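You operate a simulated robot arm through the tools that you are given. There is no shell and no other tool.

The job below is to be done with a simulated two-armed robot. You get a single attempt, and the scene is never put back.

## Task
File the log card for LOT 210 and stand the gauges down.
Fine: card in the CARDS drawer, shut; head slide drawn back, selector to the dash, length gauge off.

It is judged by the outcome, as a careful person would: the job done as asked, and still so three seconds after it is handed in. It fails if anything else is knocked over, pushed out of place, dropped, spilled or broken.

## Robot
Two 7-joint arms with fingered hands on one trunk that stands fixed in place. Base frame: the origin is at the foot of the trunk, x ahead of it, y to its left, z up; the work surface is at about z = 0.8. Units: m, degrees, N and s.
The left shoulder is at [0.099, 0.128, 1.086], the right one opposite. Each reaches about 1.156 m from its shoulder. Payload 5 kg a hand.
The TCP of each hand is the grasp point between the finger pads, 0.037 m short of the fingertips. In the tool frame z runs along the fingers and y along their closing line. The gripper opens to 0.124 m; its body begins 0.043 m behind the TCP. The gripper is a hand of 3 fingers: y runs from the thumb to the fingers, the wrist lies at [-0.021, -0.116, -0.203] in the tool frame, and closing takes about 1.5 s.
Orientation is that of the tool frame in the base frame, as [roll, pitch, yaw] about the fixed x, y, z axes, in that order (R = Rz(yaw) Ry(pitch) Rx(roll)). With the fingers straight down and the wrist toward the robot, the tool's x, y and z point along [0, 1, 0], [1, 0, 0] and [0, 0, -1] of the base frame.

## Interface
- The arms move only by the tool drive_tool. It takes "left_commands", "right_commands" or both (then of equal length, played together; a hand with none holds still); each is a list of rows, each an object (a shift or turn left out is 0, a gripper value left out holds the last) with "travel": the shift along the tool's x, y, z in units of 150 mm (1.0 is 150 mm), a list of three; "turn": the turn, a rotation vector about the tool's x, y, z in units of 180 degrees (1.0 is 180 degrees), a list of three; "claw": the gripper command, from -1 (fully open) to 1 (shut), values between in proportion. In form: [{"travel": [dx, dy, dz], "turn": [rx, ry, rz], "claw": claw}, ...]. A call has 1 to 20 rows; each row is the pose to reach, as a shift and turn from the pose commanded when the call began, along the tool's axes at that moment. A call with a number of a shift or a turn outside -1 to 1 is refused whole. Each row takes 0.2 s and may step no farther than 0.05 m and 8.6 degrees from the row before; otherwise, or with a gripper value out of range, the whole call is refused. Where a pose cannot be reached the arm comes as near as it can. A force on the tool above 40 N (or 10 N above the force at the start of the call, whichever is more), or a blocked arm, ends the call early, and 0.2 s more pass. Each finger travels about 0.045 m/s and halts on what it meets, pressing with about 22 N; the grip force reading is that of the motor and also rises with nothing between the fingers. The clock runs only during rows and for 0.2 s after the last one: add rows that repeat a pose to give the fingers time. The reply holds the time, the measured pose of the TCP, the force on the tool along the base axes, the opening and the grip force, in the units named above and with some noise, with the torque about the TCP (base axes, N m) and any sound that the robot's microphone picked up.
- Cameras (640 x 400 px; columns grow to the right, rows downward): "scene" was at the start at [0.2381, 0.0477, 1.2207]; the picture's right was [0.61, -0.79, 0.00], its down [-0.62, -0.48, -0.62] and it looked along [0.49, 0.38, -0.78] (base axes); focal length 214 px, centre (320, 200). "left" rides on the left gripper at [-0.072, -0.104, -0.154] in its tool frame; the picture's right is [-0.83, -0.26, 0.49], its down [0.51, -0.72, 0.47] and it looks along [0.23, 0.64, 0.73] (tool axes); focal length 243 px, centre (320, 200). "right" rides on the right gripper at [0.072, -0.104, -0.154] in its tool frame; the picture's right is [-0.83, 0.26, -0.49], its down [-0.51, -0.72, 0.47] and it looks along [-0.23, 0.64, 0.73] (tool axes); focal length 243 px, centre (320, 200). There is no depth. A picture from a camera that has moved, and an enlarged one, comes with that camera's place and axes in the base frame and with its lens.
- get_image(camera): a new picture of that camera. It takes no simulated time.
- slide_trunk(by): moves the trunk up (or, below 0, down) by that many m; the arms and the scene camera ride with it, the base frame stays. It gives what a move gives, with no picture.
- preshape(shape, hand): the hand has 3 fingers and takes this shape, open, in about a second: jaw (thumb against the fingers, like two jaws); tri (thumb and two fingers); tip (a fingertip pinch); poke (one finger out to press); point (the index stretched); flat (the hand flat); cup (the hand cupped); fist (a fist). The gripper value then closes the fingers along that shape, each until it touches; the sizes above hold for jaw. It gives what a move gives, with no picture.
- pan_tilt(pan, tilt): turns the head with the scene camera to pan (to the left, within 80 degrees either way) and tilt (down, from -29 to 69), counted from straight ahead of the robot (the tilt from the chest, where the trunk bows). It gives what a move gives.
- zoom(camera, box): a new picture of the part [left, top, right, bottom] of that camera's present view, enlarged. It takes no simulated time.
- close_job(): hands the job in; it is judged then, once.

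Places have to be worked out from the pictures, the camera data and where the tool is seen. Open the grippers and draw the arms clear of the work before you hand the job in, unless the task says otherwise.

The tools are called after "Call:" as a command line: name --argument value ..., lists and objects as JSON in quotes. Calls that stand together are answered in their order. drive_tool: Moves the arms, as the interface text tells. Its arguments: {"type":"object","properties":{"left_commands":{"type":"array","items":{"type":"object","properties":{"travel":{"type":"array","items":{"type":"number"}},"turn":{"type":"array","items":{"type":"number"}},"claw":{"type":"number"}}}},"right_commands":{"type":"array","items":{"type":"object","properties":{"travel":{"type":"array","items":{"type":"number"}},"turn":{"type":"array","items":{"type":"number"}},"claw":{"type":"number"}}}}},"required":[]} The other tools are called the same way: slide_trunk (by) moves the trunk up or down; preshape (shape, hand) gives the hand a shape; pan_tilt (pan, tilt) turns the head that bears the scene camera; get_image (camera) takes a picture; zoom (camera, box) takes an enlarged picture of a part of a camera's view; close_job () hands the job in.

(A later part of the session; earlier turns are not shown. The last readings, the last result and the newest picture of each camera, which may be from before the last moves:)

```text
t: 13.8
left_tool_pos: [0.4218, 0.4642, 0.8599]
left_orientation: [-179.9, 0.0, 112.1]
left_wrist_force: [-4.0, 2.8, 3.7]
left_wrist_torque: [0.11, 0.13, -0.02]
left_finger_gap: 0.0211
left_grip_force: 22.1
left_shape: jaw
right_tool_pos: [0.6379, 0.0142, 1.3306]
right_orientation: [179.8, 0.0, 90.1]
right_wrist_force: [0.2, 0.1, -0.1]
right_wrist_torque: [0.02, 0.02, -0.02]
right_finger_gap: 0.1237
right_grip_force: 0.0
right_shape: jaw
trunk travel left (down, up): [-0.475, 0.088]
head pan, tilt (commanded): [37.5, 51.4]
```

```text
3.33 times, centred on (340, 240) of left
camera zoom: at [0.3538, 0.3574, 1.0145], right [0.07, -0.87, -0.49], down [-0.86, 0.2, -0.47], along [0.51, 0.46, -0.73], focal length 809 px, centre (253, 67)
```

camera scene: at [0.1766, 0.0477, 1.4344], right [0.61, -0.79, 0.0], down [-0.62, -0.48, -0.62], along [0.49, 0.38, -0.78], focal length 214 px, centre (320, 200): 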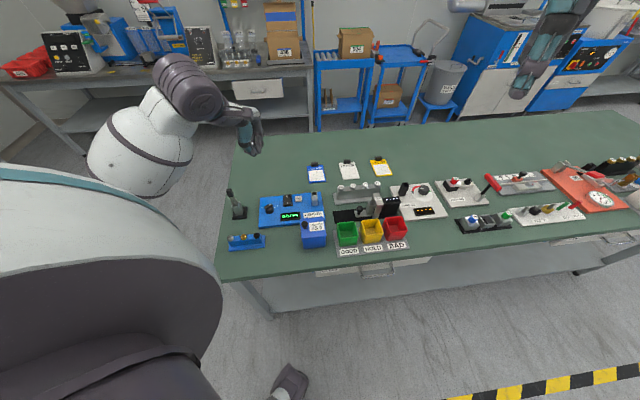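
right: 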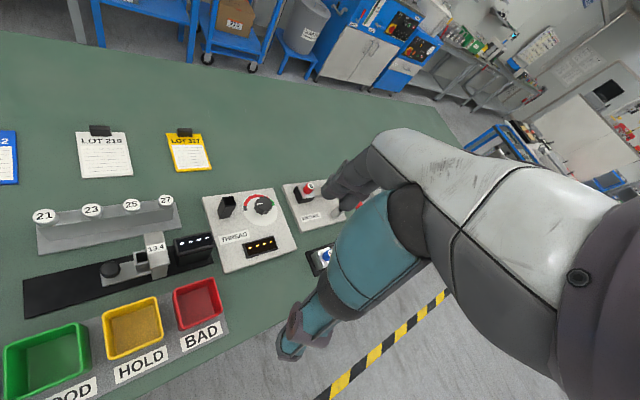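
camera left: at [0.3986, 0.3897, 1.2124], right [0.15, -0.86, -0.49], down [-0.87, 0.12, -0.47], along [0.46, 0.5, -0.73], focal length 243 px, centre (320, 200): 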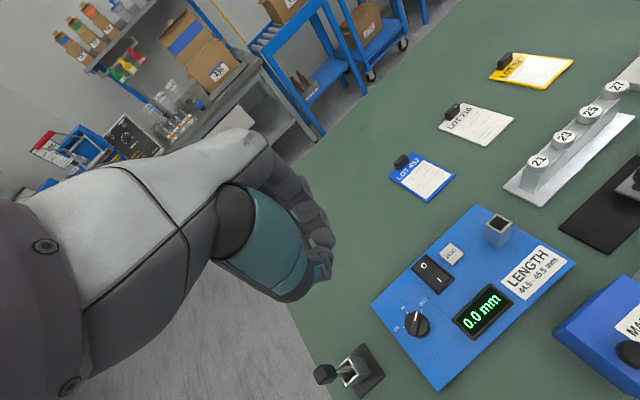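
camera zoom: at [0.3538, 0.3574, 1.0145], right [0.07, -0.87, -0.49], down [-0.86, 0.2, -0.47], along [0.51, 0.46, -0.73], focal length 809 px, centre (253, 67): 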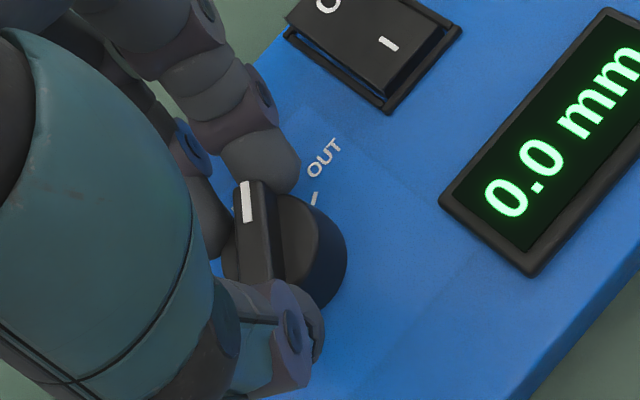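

The knob is turning with the hand without slipping. I'll turn the remaining 29° or so to the dash.

Call:
drive_tool --left_commands '[{"turn": [0, 0, -0.03], "claw": 1}, {"turn": [0, 0, -0.06], "claw": 1}, {"turn": [0, 0, -0.09], "claw": 1}, {"turn": [0, 0, -0.12], "claw": 1}, {"turn": [0, 0, -0.15], "claw": 1}, {"turn": [0, 0, -0.16], "claw": 1}]'

Call:
zoom --camera "left" --box '[260, 180, 420, 300]'

Call:
zoom --camera "scene" --box '[240, 180, 320, 230]'

```text
t: 15.2
left_tool_pos: [0.4217, 0.4628, 0.86]
left_orientation: [-180.0, 0.1, 140.9]
left_wrist_force: [-8.9, 0.7, 4.9]
left_wrist_torque: [0.11, 0.25, -0.03]
left_finger_gap: 0.0212
left_grip_force: 22.0
left_shape: jaw
right_tool_pos: [0.6374, 0.0126, 1.3309]
right_orientation: [179.9, 0.0, 90.0]
right_wrist_force: [0.2, 0.4, 0.1]
right_wrist_torque: [-0.03, -0.01, 0.02]
right_finger_gap: 0.1238
right_grip_force: 0.0
right_shape: jaw
trunk travel left (down, up): [-0.475, 0.088]
head pan, tilt (commanded): [37.5, 51.4]
```

```text
3.33 times, centred on (340, 240) of left
camera zoom: at [0.4131, 0.3371, 1.0143], right [0.48, -0.73, -0.49], down [-0.85, -0.24, -0.47], along [0.23, 0.64, -0.73], focal length 809 px, centre (253, 67)
```

zoom: 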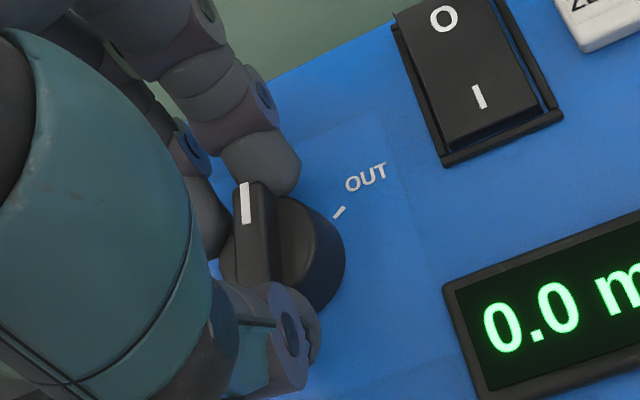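

```text
8.00 times, centred on (280, 205) of scene
camera zoom: at [0.1746, 0.0476, 1.4348], right [0.61, -0.79, 0.0], down [-0.62, -0.48, -0.62], along [0.5, 0.38, -0.78], focal length 1716 px, centre (640, 160)
```

zoom: 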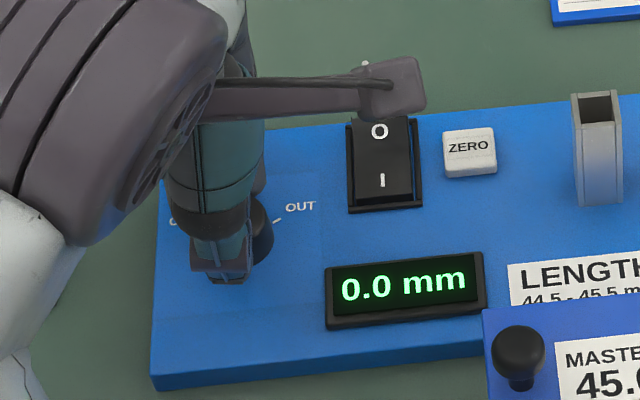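

From this view the pointer works out to about 37–38°, so it slipped a few degrees and needs about 7–8° more to reach 45°. I'll add that, then open and lift to check.

Call:
drive_tool --left_commands '[{"turn": [0, 0, -0.022], "claw": 1}, {"turn": [0, 0, -0.045], "claw": 1}, {"turn": [0, 0, -0.045], "claw": 1}]'

Call:
zoom --camera "left" --box '[260, 180, 420, 300]'

```text
t: 16.0
left_tool_pos: [0.4216, 0.4643, 0.8604]
left_orientation: [180.0, 0.1, 149.0]
left_wrist_force: [-9.7, 2.6, 6.5]
left_wrist_torque: [0.13, 0.28, 0.0]
left_finger_gap: 0.021
left_grip_force: 21.9
left_shape: jaw
right_tool_pos: [0.6374, 0.0137, 1.3313]
right_orientation: [179.9, 0.0, 90.1]
right_wrist_force: [0.2, 0.5, 0.5]
right_wrist_torque: [0.04, 0.0, 0.02]
right_finger_gap: 0.1234
right_grip_force: 0.0
right_shape: jaw
trunk travel left (down, up): [-0.475, 0.088]
head pan, tilt (commanded): [37.5, 51.4]
```

```text
3.33 times, centred on (340, 240) of left
camera zoom: at [0.431, 0.3369, 1.0142], right [0.58, -0.65, -0.49], down [-0.81, -0.36, -0.47], along [0.13, 0.67, -0.73], focal length 809 px, centre (253, 67)
```

zoom: 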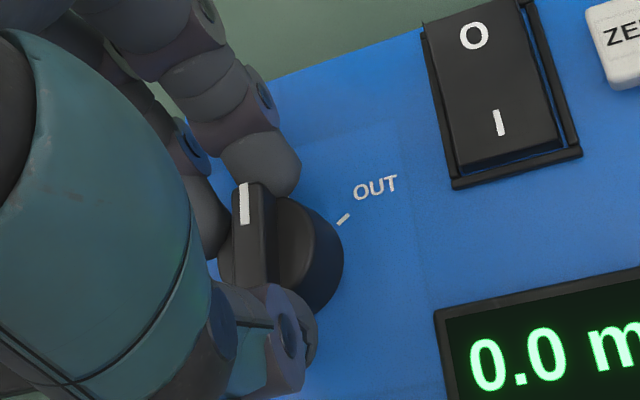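

I'll open the fingers and lift straight up to check the knob.

Call:
drive_tool --left_commands '[{"claw": -0.13}, {"claw": -0.13}, {"claw": -0.13}, {"travel": [0, 0, -0.2], "claw": -0.13}, {"travel": [0, 0, -0.45], "claw": -0.13}, {"travel": [0, 0, -0.7], "claw": -0.13}, {"travel": [0, 0, -0.7], "claw": -0.13}]'

Call:
zoom --camera "left" --box '[300, 200, 460, 320]'

Call:
get_image --camera "left"

```text
t: 17.6
left_tool_pos: [0.4292, 0.4649, 0.9636]
left_orientation: [-179.9, -0.1, 149.0]
left_wrist_force: [-0.9, -0.9, -0.6]
left_wrist_torque: [0.0, 0.01, -0.03]
left_finger_gap: 0.0702
left_grip_force: 0.1
left_shape: jaw
left hand out of reach, approached as far as the arm can: row 6, 7
right_tool_pos: [0.6385, 0.0139, 1.3311]
right_orientation: [-180.0, -0.1, 90.0]
right_wrist_force: [0.3, 0.9, 0.3]
right_wrist_torque: [0.0, 0.0, 0.01]
right_finger_gap: 0.1236
right_grip_force: 0.1
right_shape: jaw
trunk travel left (down, up): [-0.475, 0.088]
head pan, tilt (commanded): [37.5, 51.4]
```

```text
3.33 times, centred on (380, 260) of left
camera zoom: at [0.4377, 0.3394, 1.1175], right [0.57, -0.65, -0.49], down [-0.81, -0.36, -0.47], along [0.13, 0.67, -0.73], focal length 809 px, centre (120, 0)
```

zoom: 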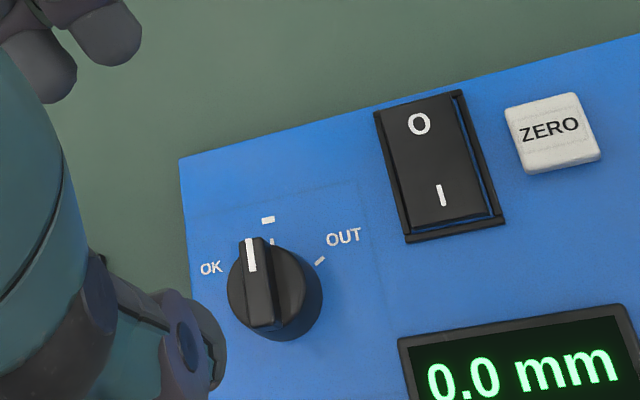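

```text
taken
camera left: at [0.4377, 0.3394, 1.1175], right [0.57, -0.65, -0.49], down [-0.81, -0.36, -0.47], along [0.13, 0.67, -0.73], focal length 243 px, centre (320, 200)
```

left: 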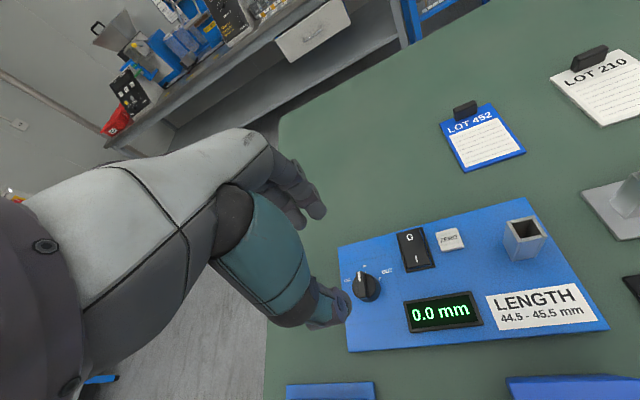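

The pointer is close to the dash. I'll zoom tighter to measure how close.

Call:
zoom --camera "left" --box '[340, 255, 400, 310]'

Call:
zoom --camera "scene" --box '[250, 190, 300, 225]'

```text
7.27 times, centred on (370, 282) of left
camera zoom: at [0.4377, 0.3394, 1.1175], right [0.57, -0.65, -0.49], down [-0.81, -0.36, -0.47], along [0.13, 0.67, -0.73], focal length 1764 px, centre (-44, -400)
```

zoom: 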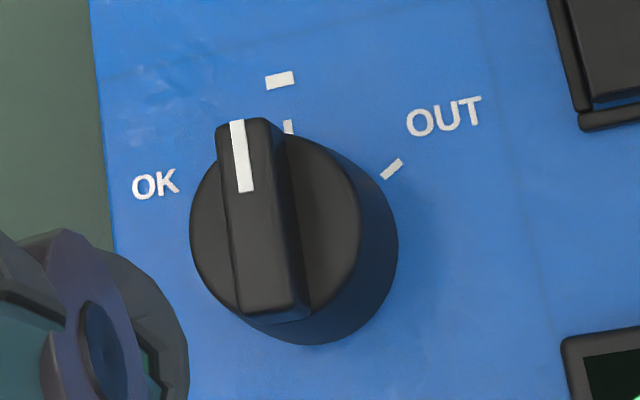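

```text
11.43 times, centred on (275, 208) of scene
camera zoom: at [0.176, 0.0476, 1.4346], right [0.61, -0.79, 0.0], down [-0.62, -0.48, -0.62], along [0.49, 0.38, -0.78], focal length 2451 px, centre (834, 114)
```

zoom: 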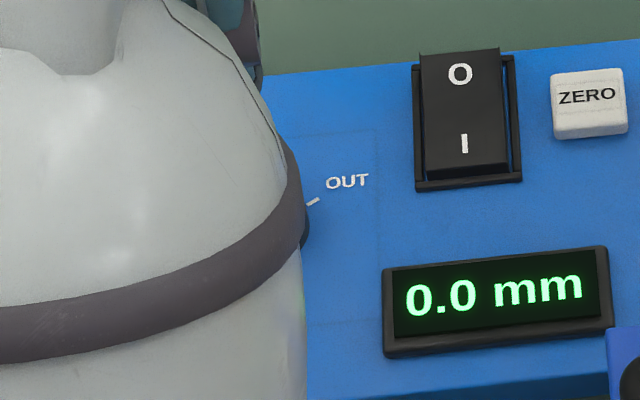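

The pointer measures about 44.6° against the dash at about 44.8°, so the selector is set. Next is the rocker, where the O end is raised near (0.505, 0.450). I'll back the left hand off to an easier pose and shape it to poke.

Call:
drive_tool --left_commands '[{"travel": [-0.02, 0.12, -0.1], "turn": [0, 0, 0.045]}, {"travel": [-0.05, 0.22, -0.2], "turn": [0, 0, 0.09]}, {"travel": [-0.08, 0.32, -0.3], "turn": [0, 0, 0.135]}, {"travel": [-0.1, 0.4, -0.4], "turn": [0, 0, 0.18]}, {"travel": [-0.114, 0.457, -0.5], "turn": [0, 0, 0.225]}, {"travel": [-0.114, 0.457, -0.6], "turn": [0, 0, 0.272]}, {"travel": [-0.114, 0.457, -0.6], "turn": [0, 0, 0.272]}]'

Call:
preshape --shape "poke" --hand "left"

Call:
get_image --camera "left"

Call:
get_image --camera "scene"

```text
t: 19.2
left_tool_pos: [0.4773, 0.5157, 1.0527]
left_orientation: [-180.0, 0.0, 99.9]
left_wrist_force: [-0.5, 0.2, 0.4]
left_wrist_torque: [0.02, -0.02, -0.01]
left_finger_gap: 0.0702
left_grip_force: 0.1
left_shape: jaw
right_tool_pos: [0.6375, 0.0131, 1.3308]
right_orientation: [-180.0, 0.1, 90.0]
right_wrist_force: [-0.4, -0.5, -0.1]
right_wrist_torque: [0.03, -0.02, -0.01]
right_finger_gap: 0.124
right_grip_force: 0.1
right_shape: jaw
trunk travel left (down, up): [-0.475, 0.088]
head pan, tilt (commanded): [37.5, 51.4]
```

```text
t: 20.1
left_tool_pos: [0.4783, 0.5165, 1.0525]
left_orientation: [180.0, 0.0, 100.0]
left_wrist_force: [1.6, -0.2, 0.5]
left_wrist_torque: [0.05, -0.02, -0.01]
left_finger_gap: 0.0002
left_grip_force: 0.1
left_shape: poke
right_tool_pos: [0.6394, 0.013, 1.3314]
right_orientation: [-180.0, 0.1, 90.0]
right_wrist_force: [0.3, 0.7, 0.4]
right_wrist_torque: [-0.01, 0.0, 0.04]
right_finger_gap: 0.124
right_grip_force: 0.0
right_shape: jaw
trunk travel left (down, up): [-0.475, 0.088]
head pan, tilt (commanded): [37.5, 51.4]
```

```text
taken
camera left: at [0.3887, 0.4275, 1.2067], right [-0.11, -0.86, -0.49], down [-0.8, 0.37, -0.47], along [0.59, 0.34, -0.73], focal length 243 px, centre (320, 200)
```

left: 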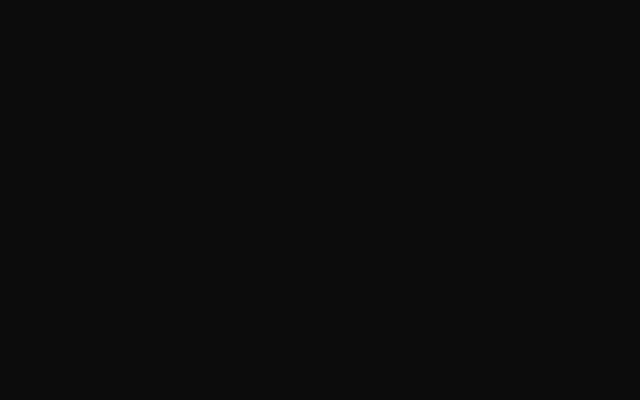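

```text
taken
camera scene: at [0.1766, 0.0477, 1.4346], right [0.61, -0.79, 0.0], down [-0.62, -0.48, -0.62], along [0.49, 0.38, -0.78], focal length 214 px, centre (320, 200)
```

scene: 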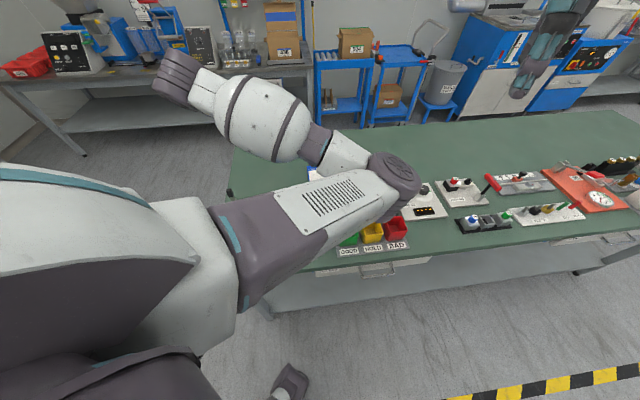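

The left arm's elbow has swung inward across the front, which is an odd configuration, and its hand camera is blocked. Before moving further I'll look from the right camera to judge the clearances.

Call:
get_image --camera "right"

Call:
zoom --camera "right" --box '[-400, 0, 240, 400]'

```text
taken
camera right: at [0.5351, 0.0861, 1.484], right [0.26, -0.83, 0.49], down [-0.72, -0.51, -0.47], along [0.64, -0.23, -0.73], focal length 243 px, centre (320, 200)
```

right: 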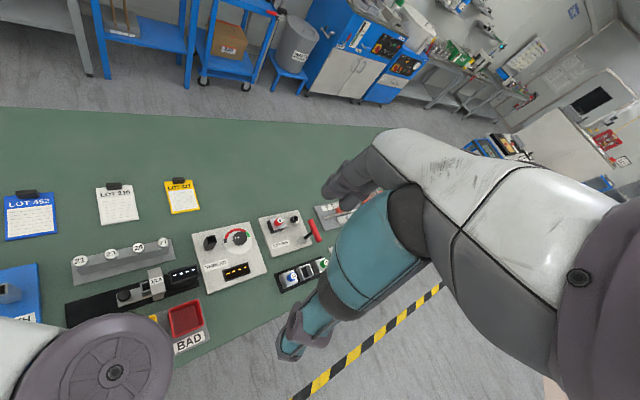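

```text
refused: -400 is not a number from 0 to 640
```

The elbow is near (0.52, 0.11, 1.13), well above everything on the bench. I'll move the left hand up and out to the left to bring the arm back to a normal posture.

Call:
drive_tool --left_commands '[{"travel": [0.1, 0.03, -0.15]}, {"travel": [0.25, 0.05, -0.3]}, {"travel": [0.4, 0.08, -0.45]}, {"travel": [0.55, 0.1, -0.6]}, {"travel": [0.75, 0.13, -0.7]}, {"travel": [0.95, 0.16, -0.8]}, {"travel": [0.95, 0.16, -0.8]}]'

Call:
get_image --camera "scene"

Call:
get_image --camera "left"

```text
t: 21.7
left_tool_pos: [0.4793, 0.6588, 1.1726]
left_orientation: [180.0, 0.1, 100.0]
left_wrist_force: [-0.4, -0.5, 0.0]
left_wrist_torque: [-0.01, 0.03, -0.01]
left_finger_gap: 0.0
left_grip_force: 0.0
left_shape: poke
right_tool_pos: [0.6386, 0.0125, 1.3302]
right_orientation: [180.0, 0.1, 90.0]
right_wrist_force: [-0.5, -0.5, 0.3]
right_wrist_torque: [-0.02, 0.0, 0.03]
right_finger_gap: 0.1237
right_grip_force: 0.0
right_shape: jaw
trunk travel left (down, up): [-0.475, 0.088]
head pan, tilt (commanded): [37.5, 51.4]
```

```text
taken
camera scene: at [0.1762, 0.0467, 1.4346], right [0.61, -0.79, 0.0], down [-0.62, -0.48, -0.62], along [0.49, 0.38, -0.78], focal length 214 px, centre (320, 200)
```

scene: 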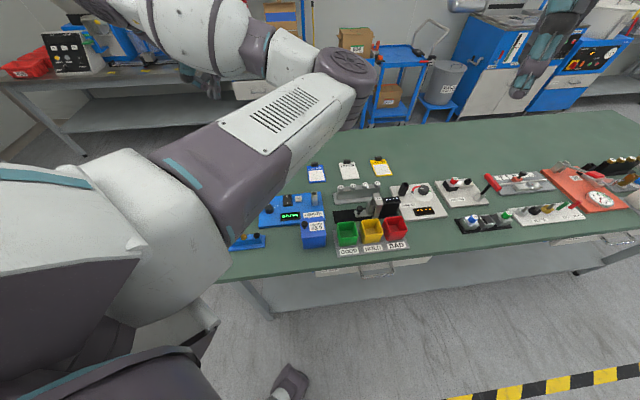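

```text
taken
camera left: at [0.3878, 0.5699, 1.3264], right [-0.11, -0.86, -0.49], down [-0.8, 0.37, -0.47], along [0.59, 0.34, -0.73], focal length 243 px, centre (320, 200)
```

left: 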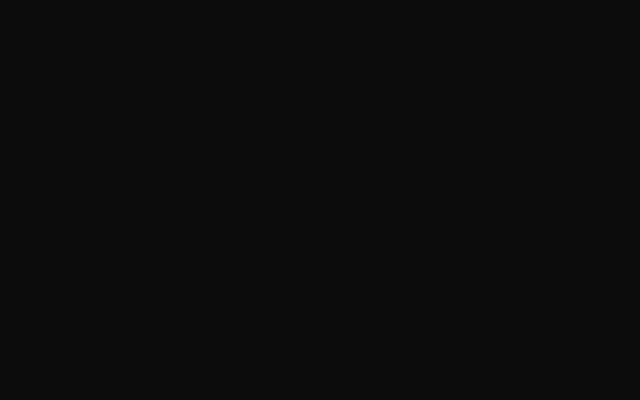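

The arm is moving toward a better posture, but the left picture is still fully black. I'll check whether the poke shape is covering the camera by going back to jaw.

Call:
preshape --shape "jaw" --hand "left"

Call:
get_image --camera "left"

```text
t: 22.6
left_tool_pos: [0.4771, 0.6588, 1.1719]
left_orientation: [180.0, 0.0, 100.0]
left_wrist_force: [-0.3, 0.5, -0.1]
left_wrist_torque: [0.03, 0.0, 0.01]
left_finger_gap: 0.1238
left_grip_force: 0.0
left_shape: jaw
right_tool_pos: [0.6382, 0.0147, 1.3309]
right_orientation: [179.9, 0.0, 90.0]
right_wrist_force: [1.0, -0.2, -0.1]
right_wrist_torque: [0.01, -0.02, 0.01]
right_finger_gap: 0.1238
right_grip_force: 0.0
right_shape: jaw
trunk travel left (down, up): [-0.475, 0.088]
head pan, tilt (commanded): [37.5, 51.4]
```

```text
taken
camera left: at [0.3878, 0.5709, 1.3257], right [-0.11, -0.86, -0.49], down [-0.8, 0.37, -0.47], along [0.59, 0.34, -0.73], focal length 243 px, centre (320, 200)
```

left: 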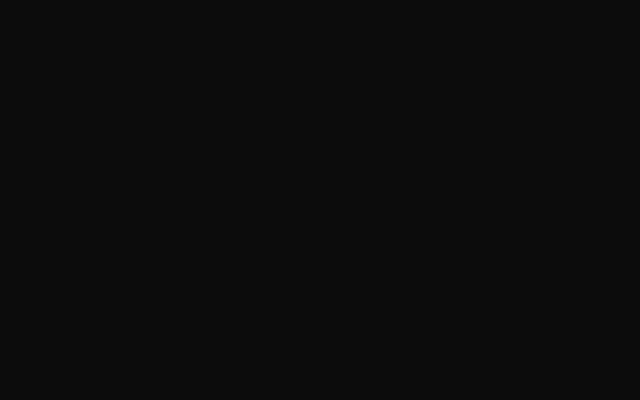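

The left hand camera is still dark with the hand reshaped, so it looks like a dropout, not something covering it. I'll use the right arm for the fine work, since its camera is live, and park the left arm farther out to the left.

Call:
drive_tool --left_commands '[{"travel": [0.2, -0.08, -0.1]}, {"travel": [0.4, -0.16, -0.2]}, {"travel": [0.6, -0.25, -0.3]}, {"travel": [0.8, -0.32, -0.35]}, {"travel": [0.946, -0.375, -0.4]}, {"travel": [0.946, -0.375, -0.4]}]'

Call:
get_image --camera "scene"

Call:
get_image --camera "left"

```text
t: 24.0
left_tool_pos: [0.3987, 0.7891, 1.2312]
left_orientation: [180.0, 0.0, 99.8]
left_wrist_force: [0.3, -0.2, 0.5]
left_wrist_torque: [0.02, 0.03, 0.0]
left_finger_gap: 0.1238
left_grip_force: 0.0
left_shape: jaw
right_tool_pos: [0.639, 0.0136, 1.3295]
right_orientation: [-180.0, 0.0, 90.0]
right_wrist_force: [0.4, 0.0, 0.2]
right_wrist_torque: [-0.03, -0.01, 0.04]
right_finger_gap: 0.1238
right_grip_force: 0.2
right_shape: jaw
trunk travel left (down, up): [-0.475, 0.088]
head pan, tilt (commanded): [37.5, 51.4]
```

```text
taken
camera scene: at [0.1766, 0.0468, 1.4346], right [0.61, -0.79, 0.0], down [-0.62, -0.48, -0.62], along [0.49, 0.38, -0.78], focal length 214 px, centre (320, 200)
```

scene: 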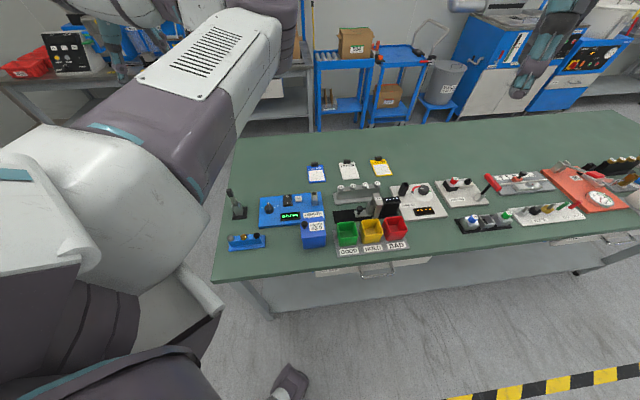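

```text
taken
camera left: at [0.3087, 0.7, 1.3855], right [-0.11, -0.86, -0.49], down [-0.8, 0.38, -0.47], along [0.59, 0.34, -0.73], focal length 243 px, centre (320, 200)
```

left: 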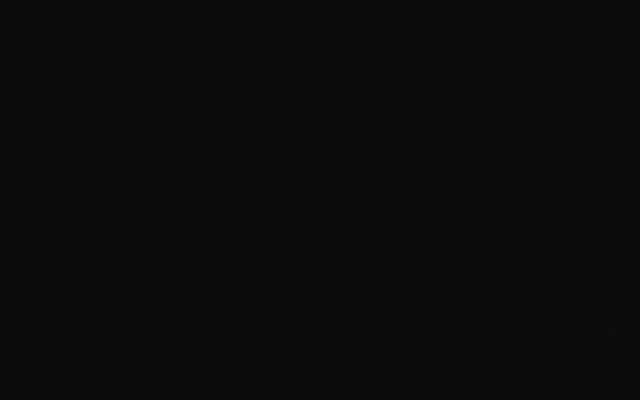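

The left arm is clear and the bench is in view. I'll shape the right hand to poke and see where its fingertip lies.

Call:
preshape --shape "poke" --hand "right"

Call:
get_image --camera "right"

Call:
zoom --camera "scene" --box '[460, 0, 640, 120]'

```text
t: 24.9
left_tool_pos: [0.3978, 0.7901, 1.23]
left_orientation: [180.0, 0.0, 100.0]
left_wrist_force: [-0.1, 0.2, -0.1]
left_wrist_torque: [-0.02, 0.03, 0.0]
left_finger_gap: 0.1239
left_grip_force: 0.0
left_shape: jaw
right_tool_pos: [0.6398, 0.0148, 1.3298]
right_orientation: [179.9, 0.0, 89.9]
right_wrist_force: [0.7, 0.2, -0.7]
right_wrist_torque: [0.01, -0.05, -0.02]
right_finger_gap: 0.0
right_grip_force: 0.1
right_shape: poke
trunk travel left (down, up): [-0.475, 0.088]
head pan, tilt (commanded): [37.5, 51.4]
```

```text
taken
camera right: at [0.5345, 0.0864, 1.4842], right [0.26, -0.83, 0.49], down [-0.72, -0.51, -0.47], along [0.64, -0.23, -0.73], focal length 243 px, centre (320, 200)
```

right: 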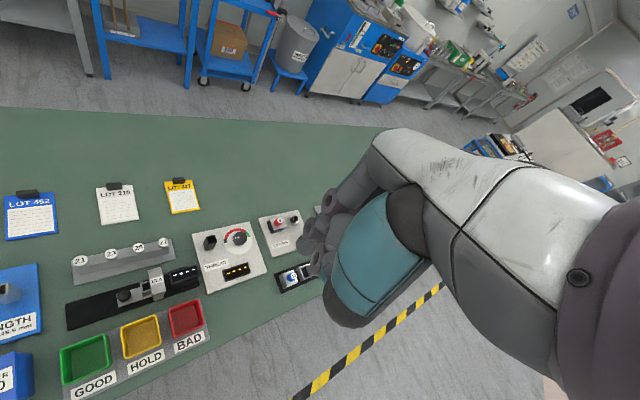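

```text
3.33 times, centred on (550, 60) of scene
camera zoom: at [0.176, 0.0479, 1.4347], right [0.61, -0.79, 0.0], down [-0.62, -0.48, -0.62], along [0.49, 0.38, -0.78], focal length 715 px, centre (-447, 667)
```

zoom: 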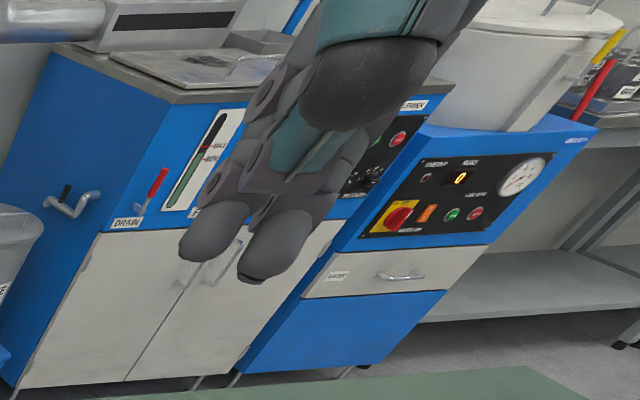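

I'll zoom in on the poke shape from the right camera to find the pressing tip.

Call:
zoom --camera "right" --box '[260, 170, 420, 340]'

Call:
zoom --camera "scene" --box '[490, 30, 570, 110]'

```text
2.35 times, centred on (340, 255) of right
camera zoom: at [0.5345, 0.0864, 1.4842], right [0.26, -0.83, 0.49], down [-0.72, -0.51, -0.47], along [0.64, -0.23, -0.73], focal length 571 px, centre (273, 71)
```

zoom: 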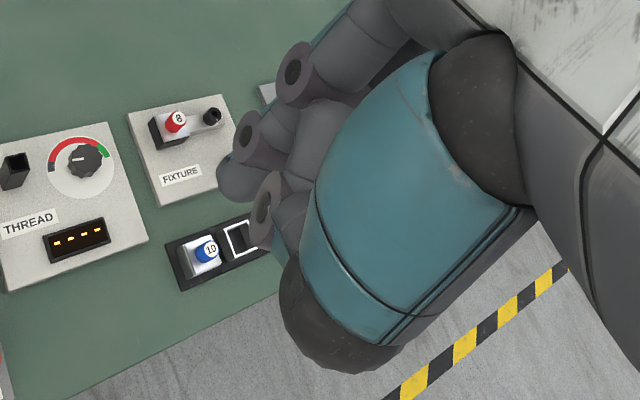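

```text
5.00 times, centred on (530, 70) of scene
camera zoom: at [0.176, 0.0479, 1.4347], right [0.61, -0.79, 0.0], down [-0.62, -0.48, -0.62], along [0.49, 0.38, -0.78], focal length 1072 px, centre (-730, 850)
```

zoom: 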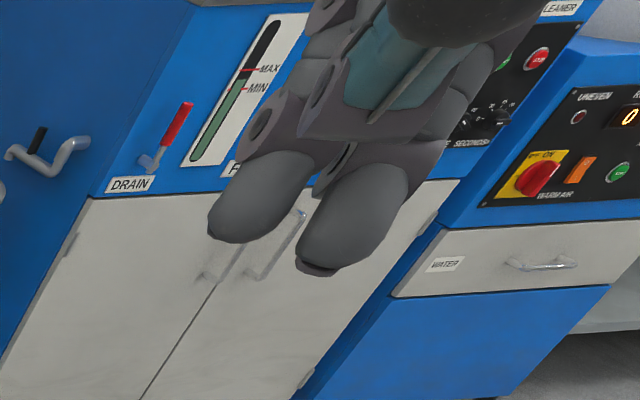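

Two fingertips sit side by side in poke. I'll try the "point" shape and see whether it gives one clearly leading finger.

Call:
preshape --shape "point" --hand "right"

Call:
zoom --camera "right" --box '[260, 170, 420, 340]'

Call:
zoom --camera "scene" --box '[490, 30, 570, 110]'

```text
t: 25.8
left_tool_pos: [0.3984, 0.7889, 1.2317]
left_orientation: [-180.0, 0.0, 100.0]
left_wrist_force: [0.4, 0.3, -0.3]
left_wrist_torque: [0.03, -0.01, -0.02]
left_finger_gap: 0.1239
left_grip_force: 0.0
left_shape: jaw
right_tool_pos: [0.6382, 0.0136, 1.3309]
right_orientation: [-180.0, -0.1, 90.0]
right_wrist_force: [-0.6, 0.5, -0.1]
right_wrist_torque: [-0.04, -0.03, 0.01]
right_finger_gap: 0.0002
right_grip_force: 0.0
right_shape: point
trunk travel left (down, up): [-0.475, 0.088]
head pan, tilt (commanded): [37.5, 51.4]
```

```text
2.35 times, centred on (340, 255) of right
camera zoom: at [0.5347, 0.0861, 1.4842], right [0.26, -0.83, 0.49], down [-0.72, -0.51, -0.47], along [0.64, -0.23, -0.73], focal length 571 px, centre (273, 71)
```

zoom: 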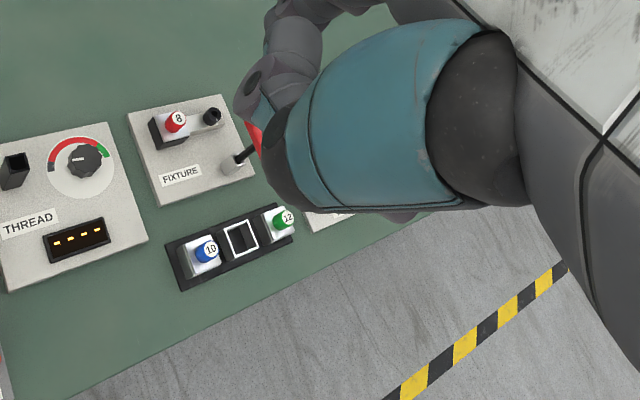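

```text
5.00 times, centred on (530, 70) of scene
camera zoom: at [0.1761, 0.0476, 1.4346], right [0.61, -0.79, 0.0], down [-0.62, -0.48, -0.62], along [0.49, 0.38, -0.78], focal length 1072 px, centre (-730, 850)
```

zoom: 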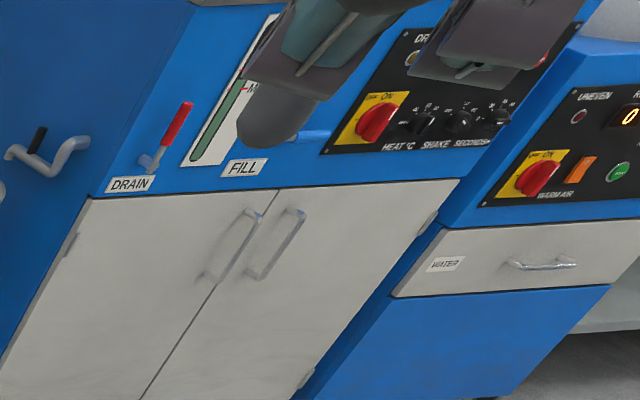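

The left elbow still hangs in the space the right arm would need. It flipped when the hand was yawed inward, so I'll yaw the left hand the other way, outward, to swing the elbow back to the left.

Call:
drive_tool --left_commands '[{"turn": [0, 0, 0.044]}, {"turn": [0, 0, 0.088]}, {"turn": [0, 0, 0.132]}, {"turn": [0, 0, 0.176]}, {"turn": [0, 0, 0.22]}, {"turn": [0, 0, 0.264]}, {"turn": [0, 0, 0.308]}, {"turn": [0, 0, 0.352]}, {"turn": [0, 0, 0.352]}]'

Call:
get_image --camera "scene"

```text
t: 27.8
left_tool_pos: [0.3969, 0.7899, 1.2315]
left_orientation: [179.9, 0.0, 36.5]
left_wrist_force: [-0.4, -0.7, -0.7]
left_wrist_torque: [0.01, 0.05, 0.01]
left_finger_gap: 0.1238
left_grip_force: 0.2
left_shape: jaw
right_tool_pos: [0.6381, 0.0136, 1.3301]
right_orientation: [180.0, 0.0, 90.0]
right_wrist_force: [-0.7, 0.3, 0.1]
right_wrist_torque: [-0.03, -0.01, -0.02]
right_finger_gap: 0.0001
right_grip_force: 0.0
right_shape: point
trunk travel left (down, up): [-0.475, 0.088]
head pan, tilt (commanded): [37.5, 51.4]
```

```text
taken
camera scene: at [0.1763, 0.0476, 1.4346], right [0.61, -0.79, 0.0], down [-0.62, -0.48, -0.62], along [0.49, 0.38, -0.78], focal length 214 px, centre (320, 200)
```

scene: 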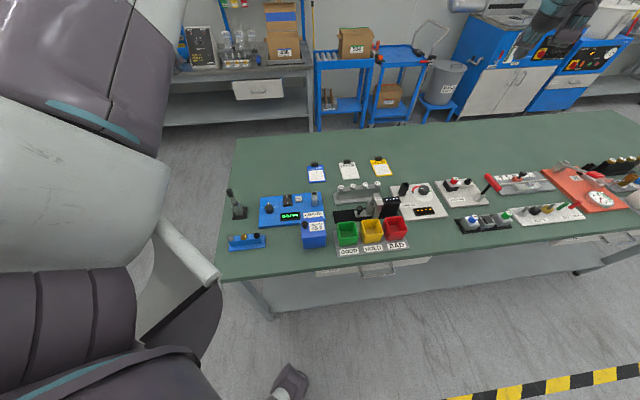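

The left elbow has swung up and out, which frees the bench. I'll move the left hand a little farther out, and set the right hand to "poke".

Call:
drive_tool --left_commands '[{"travel": [0.05, -0.2, 0]}, {"travel": [0.1, -0.4, 0]}, {"travel": [0.15, -0.6, 0]}, {"travel": [0.208, -0.841, 0]}, {"travel": [0.208, -0.841, 0]}]'

Call:
preshape --shape "poke" --hand "right"

Call:
get_image --camera "scene"

Call:
get_image --camera "left"

```text
t: 29.0
left_tool_pos: [0.3484, 0.9101, 1.2318]
left_orientation: [180.0, -0.1, 36.6]
left_wrist_force: [0.8, -0.6, -0.4]
left_wrist_torque: [0.03, 0.03, 0.02]
left_finger_gap: 0.1238
left_grip_force: 0.1
left_shape: jaw
right_tool_pos: [0.6396, 0.0127, 1.3296]
right_orientation: [-179.9, 0.0, 89.9]
right_wrist_force: [0.8, -0.2, 0.0]
right_wrist_torque: [0.0, 0.04, -0.01]
right_finger_gap: 0.0
right_grip_force: 0.0
right_shape: point
trunk travel left (down, up): [-0.475, 0.088]
head pan, tilt (commanded): [37.5, 51.4]
```

```text
t: 29.9
left_tool_pos: [0.3466, 0.9119, 1.2311]
left_orientation: [-179.9, -0.1, 36.6]
left_wrist_force: [0.0, 1.0, -0.6]
left_wrist_torque: [-0.01, 0.01, 0.02]
left_finger_gap: 0.124
left_grip_force: 0.1
left_shape: jaw
right_tool_pos: [0.6386, 0.014, 1.3302]
right_orientation: [180.0, 0.0, 90.0]
right_wrist_force: [0.1, -0.5, -0.6]
right_wrist_torque: [-0.01, 0.01, -0.01]
right_finger_gap: 0.0002
right_grip_force: 0.0
right_shape: poke
trunk travel left (down, up): [-0.475, 0.088]
head pan, tilt (commanded): [37.5, 51.4]
```

```text
taken
camera scene: at [0.1759, 0.0481, 1.4347], right [0.61, -0.79, 0.0], down [-0.62, -0.48, -0.62], along [0.49, 0.38, -0.78], focal length 214 px, centre (320, 200)
```

scene: 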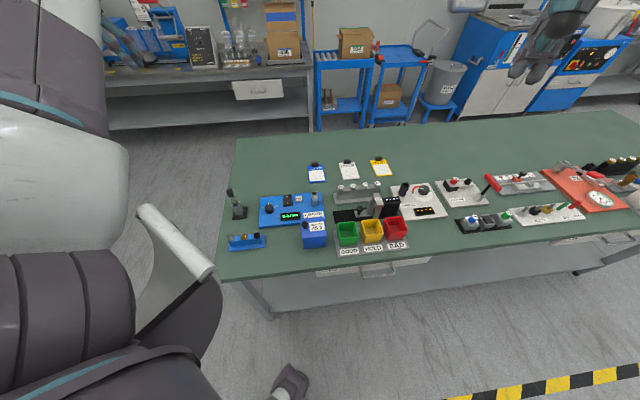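

```text
taken
camera left: at [0.2269, 0.9517, 1.3852], right [-0.82, -0.28, -0.49], down [-0.02, 0.88, -0.47], along [0.57, -0.38, -0.73], focal length 243 px, centre (320, 200)
```

left: 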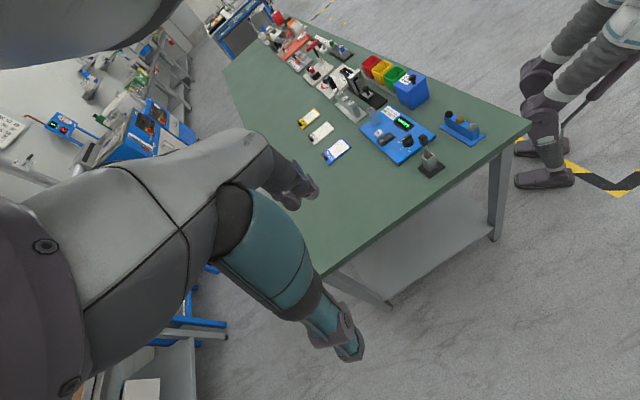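

The left camera is back and now gives a useful side view of the bench. I'll start moving the right hand toward the switch, turning it to face the bench squarely (yaw 135°).

Call:
drive_tool --right_commands '[{"travel": [0.15, -0.05, 0.1], "turn": [0, 0, -0.04]}, {"travel": [0.3, -0.1, 0.2], "turn": [0, 0, -0.08]}, {"travel": [0.45, -0.15, 0.3], "turn": [0, 0, -0.12]}, {"travel": [0.6, -0.2, 0.4], "turn": [0, 0, -0.16]}, {"travel": [0.75, -0.25, 0.5], "turn": [0, 0, -0.2]}, {"travel": [0.9, -0.3, 0.6], "turn": [0, 0, -0.24]}, {"travel": [1.0, -0.35, 0.7], "turn": [0, 0, -0.25]}, {"travel": [1.0, -0.35, 0.7], "turn": [0, 0, -0.25]}]'

Call:
get_image --camera "right"

Call:
get_image --camera "scene"

```text
t: 31.7
left_tool_pos: [0.3474, 0.9104, 1.2307]
left_orientation: [-180.0, -0.1, 36.6]
left_wrist_force: [0.4, 0.1, 0.1]
left_wrist_torque: [0.02, 0.05, -0.01]
left_finger_gap: 0.124
left_grip_force: 0.1
left_shape: jaw
right_tool_pos: [0.5856, 0.1642, 1.2233]
right_orientation: [179.8, -0.1, 135.1]
right_wrist_force: [0.4, -0.8, -0.1]
right_wrist_torque: [-0.01, 0.02, 0.01]
right_finger_gap: 0.0
right_grip_force: 0.0
right_shape: poke
trunk travel left (down, up): [-0.475, 0.088]
head pan, tilt (commanded): [37.5, 51.4]
```

```text
taken
camera right: at [0.4606, 0.1412, 1.3791], right [0.77, -0.4, 0.49], down [-0.15, -0.87, -0.47], along [0.62, 0.29, -0.73], focal length 243 px, centre (320, 200)
```

right: 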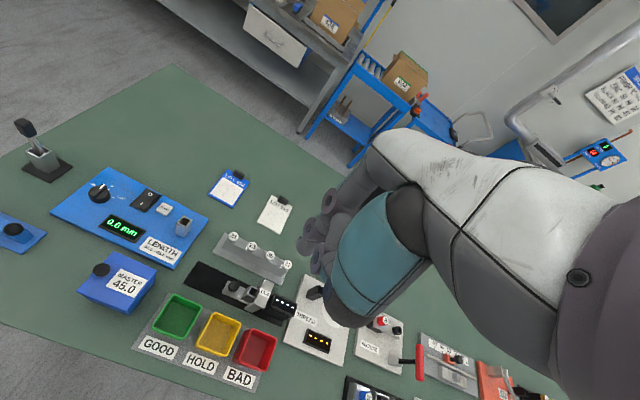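

```text
taken
camera scene: at [0.1759, 0.0474, 1.4347], right [0.61, -0.79, 0.0], down [-0.62, -0.48, -0.62], along [0.49, 0.38, -0.78], focal length 214 px, centre (320, 200)
```

scene: 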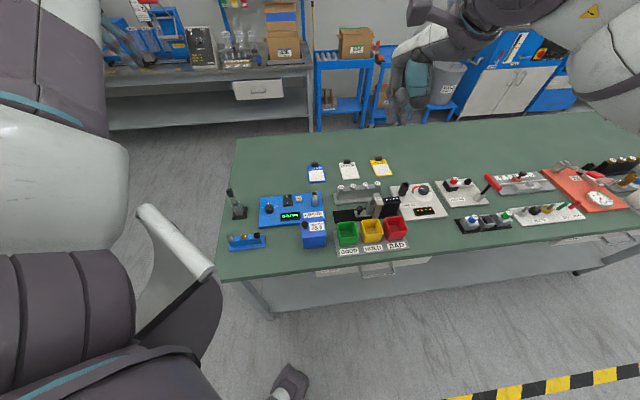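

The right arm moves with a sensible elbow posture. I'll continue toward a point above the switch.

Call:
drive_tool --right_commands '[{"travel": [0.2, 0.11, 0.1]}, {"travel": [0.4, 0.22, 0.2]}, {"travel": [0.6, 0.33, 0.3]}, {"travel": [0.8, 0.43, 0.4]}, {"travel": [0.95, 0.5, 0.5]}, {"travel": [0.95, 0.5, 0.5]}]'

Call:
get_image --camera "scene"

Call:
get_image --camera "right"

Call:
get_image --camera "left"

```text
t: 33.1
left_tool_pos: [0.347, 0.91, 1.232]
left_orientation: [-180.0, 0.0, 36.7]
left_wrist_force: [0.4, -0.7, 0.1]
left_wrist_torque: [0.02, -0.01, -0.03]
left_finger_gap: 0.1241
left_grip_force: 0.0
left_shape: jaw
right_tool_pos: [0.5385, 0.3182, 1.1514]
right_orientation: [179.9, 0.0, 135.0]
right_wrist_force: [0.1, 0.1, 0.0]
right_wrist_torque: [0.02, 0.0, 0.01]
right_finger_gap: 0.0001
right_grip_force: 0.1
right_shape: poke
trunk travel left (down, up): [-0.475, 0.088]
head pan, tilt (commanded): [37.5, 51.4]
```

```text
taken
camera scene: at [0.176, 0.0467, 1.4347], right [0.61, -0.79, 0.0], down [-0.62, -0.48, -0.62], along [0.49, 0.38, -0.78], focal length 214 px, centre (320, 200)
```

scene: 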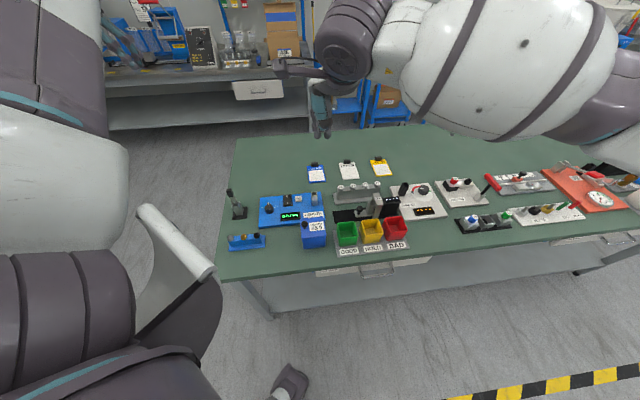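

```text
taken
camera right: at [0.415, 0.294, 1.305], right [0.77, -0.4, 0.49], down [-0.15, -0.87, -0.47], along [0.62, 0.29, -0.73], focal length 243 px, centre (320, 200)
```

right: 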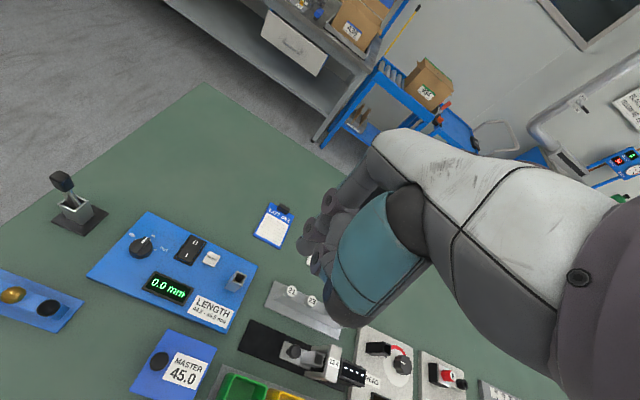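

```text
taken
camera left: at [0.2269, 0.9504, 1.3862], right [-0.82, -0.28, -0.49], down [-0.02, 0.88, -0.47], along [0.57, -0.38, -0.73], focal length 243 px, centre (320, 200)
```

left: 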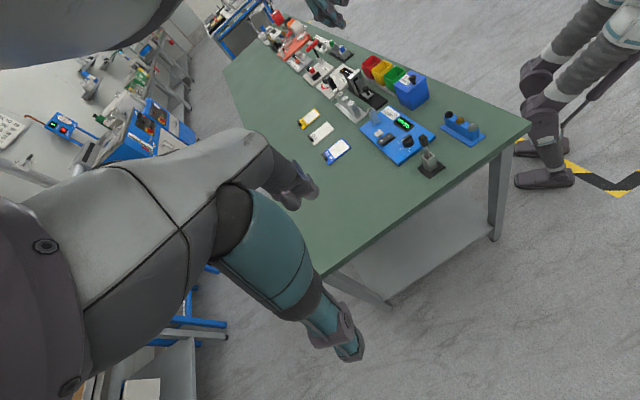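

I'll zoom on the switch from the right and scene cameras to pin down its position.

Call:
zoom --camera "right" --box '[165, 225, 225, 275]'

Call:
zoom --camera "scene" --box '[270, 185, 315, 220]'

Call:
zoom --camera "right" --box '[110, 220, 170, 270]'

Call:
zoom --camera "left" --box '[355, 95, 445, 180]'

```text
8.00 times, centred on (195, 250) of right
camera zoom: at [0.415, 0.294, 1.305], right [0.77, -0.4, 0.49], down [-0.15, -0.87, -0.47], along [0.62, 0.29, -0.73], focal length 1941 px, centre (1320, -200)
```

zoom: 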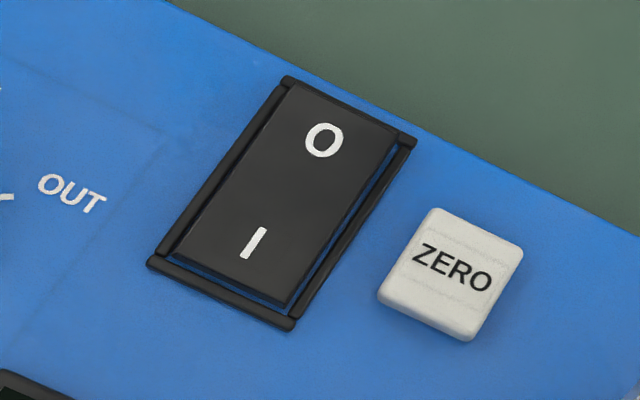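

```text
11.43 times, centred on (292, 202) of scene
camera zoom: at [0.176, 0.0467, 1.4347], right [0.61, -0.79, 0.0], down [-0.62, -0.48, -0.62], along [0.49, 0.38, -0.78], focal length 2451 px, centre (634, 171)
```

zoom: 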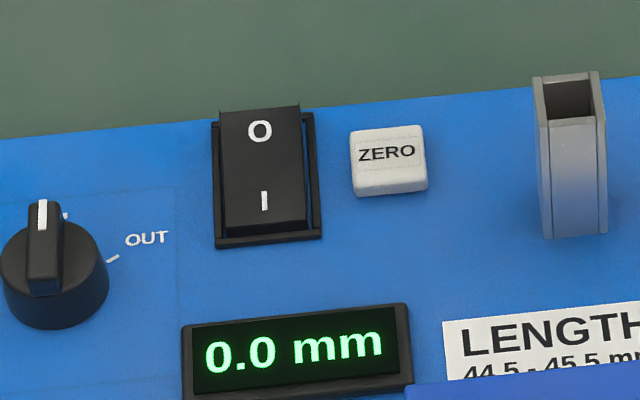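

```text
8.00 times, centred on (140, 245) of right
camera zoom: at [0.415, 0.294, 1.305], right [0.77, -0.4, 0.49], down [-0.15, -0.87, -0.47], along [0.62, 0.29, -0.73], focal length 1941 px, centre (1760, -160)
```

zoom: 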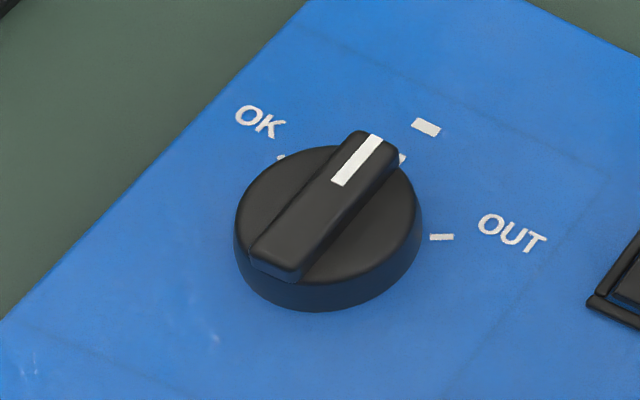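

```text
4.71 times, centred on (400, 138) of left
camera zoom: at [0.2269, 0.9504, 1.3862], right [-0.82, -0.28, -0.49], down [-0.02, 0.88, -0.47], along [0.57, -0.38, -0.73], focal length 1142 px, centre (-56, 494)
```

zoom: 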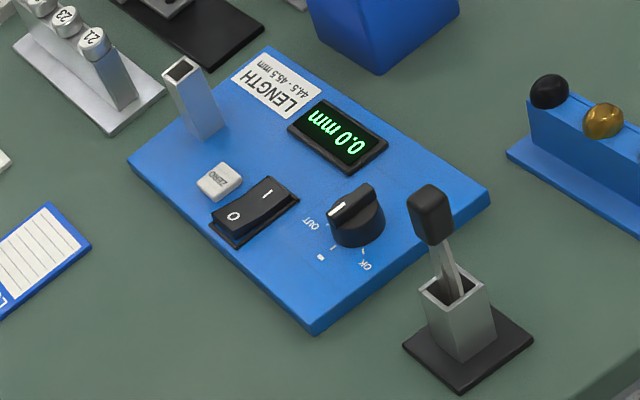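

From both cameras the rocker is centred near (0.494, 0.441) and the raised O end is near (0.505, 0.452) at z ≈ 0.825. I'll move the right hand so its right-hand fingertip is above the O end, still high.

Call:
drive_tool --right_commands '[{"travel": [0.2, 0.1, 0.15]}, {"travel": [0.4, 0.2, 0.3]}, {"travel": [0.6, 0.3, 0.45]}, {"travel": [0.8, 0.4, 0.6]}, {"travel": [0.892, 0.475, 0.75]}, {"travel": [0.892, 0.475, 0.95]}, {"travel": [0.892, 0.475, 0.95]}]'

Call:
get_image --camera "right"

Call:
zoom --camera "left" --box '[340, 60, 450, 180]'

Call:
zoom --camera "scene" --box '[230, 120, 350, 230]'

```text
t: 34.7
left_tool_pos: [0.3472, 0.9111, 1.2318]
left_orientation: [-179.9, 0.0, 36.6]
left_wrist_force: [-0.1, -0.3, 0.7]
left_wrist_torque: [0.0, -0.01, -0.01]
left_finger_gap: 0.124
left_grip_force: 0.1
left_shape: jaw
right_tool_pos: [0.4932, 0.4643, 1.0059]
right_orientation: [-180.0, 0.1, 135.0]
right_wrist_force: [-0.2, 0.3, -0.8]
right_wrist_torque: [-0.02, 0.01, 0.0]
right_finger_gap: 0.0001
right_grip_force: 0.0
right_shape: poke
trunk travel left (down, up): [-0.475, 0.088]
head pan, tilt (commanded): [37.5, 51.4]
```

```text
taken
camera right: at [0.3683, 0.4418, 1.1598], right [0.77, -0.4, 0.49], down [-0.15, -0.87, -0.47], along [0.62, 0.29, -0.73], focal length 243 px, centre (320, 200)
```

right: 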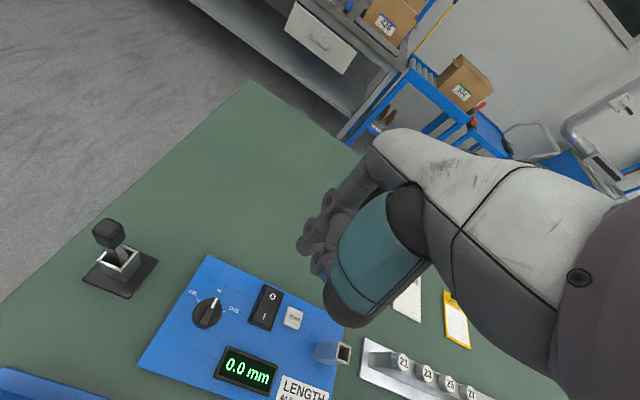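

```text
3.33 times, centred on (395, 120) of left
camera zoom: at [0.2267, 0.9518, 1.3852], right [-0.82, -0.29, -0.49], down [-0.02, 0.88, -0.47], along [0.57, -0.38, -0.73], focal length 809 px, centre (70, 467)
```

zoom: 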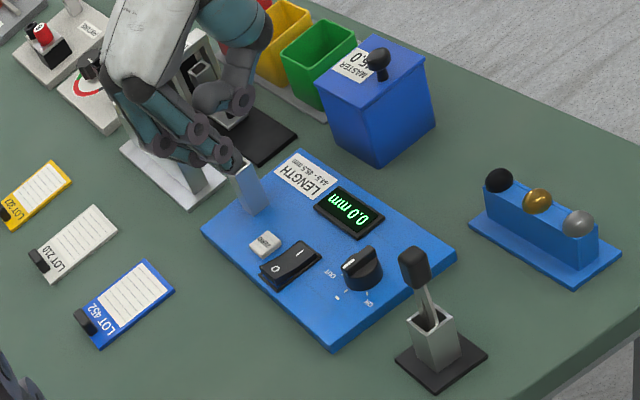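

```text
3.64 times, centred on (290, 175) of scene
camera zoom: at [0.1757, 0.0482, 1.4347], right [0.61, -0.79, 0.0], down [-0.62, -0.48, -0.62], along [0.49, 0.38, -0.78], focal length 780 px, centre (429, 291)
```

zoom: 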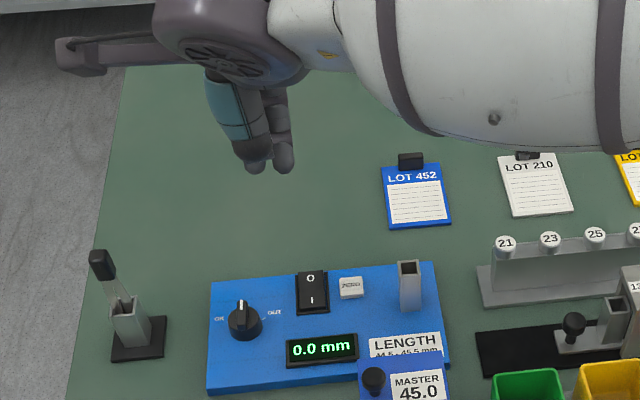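

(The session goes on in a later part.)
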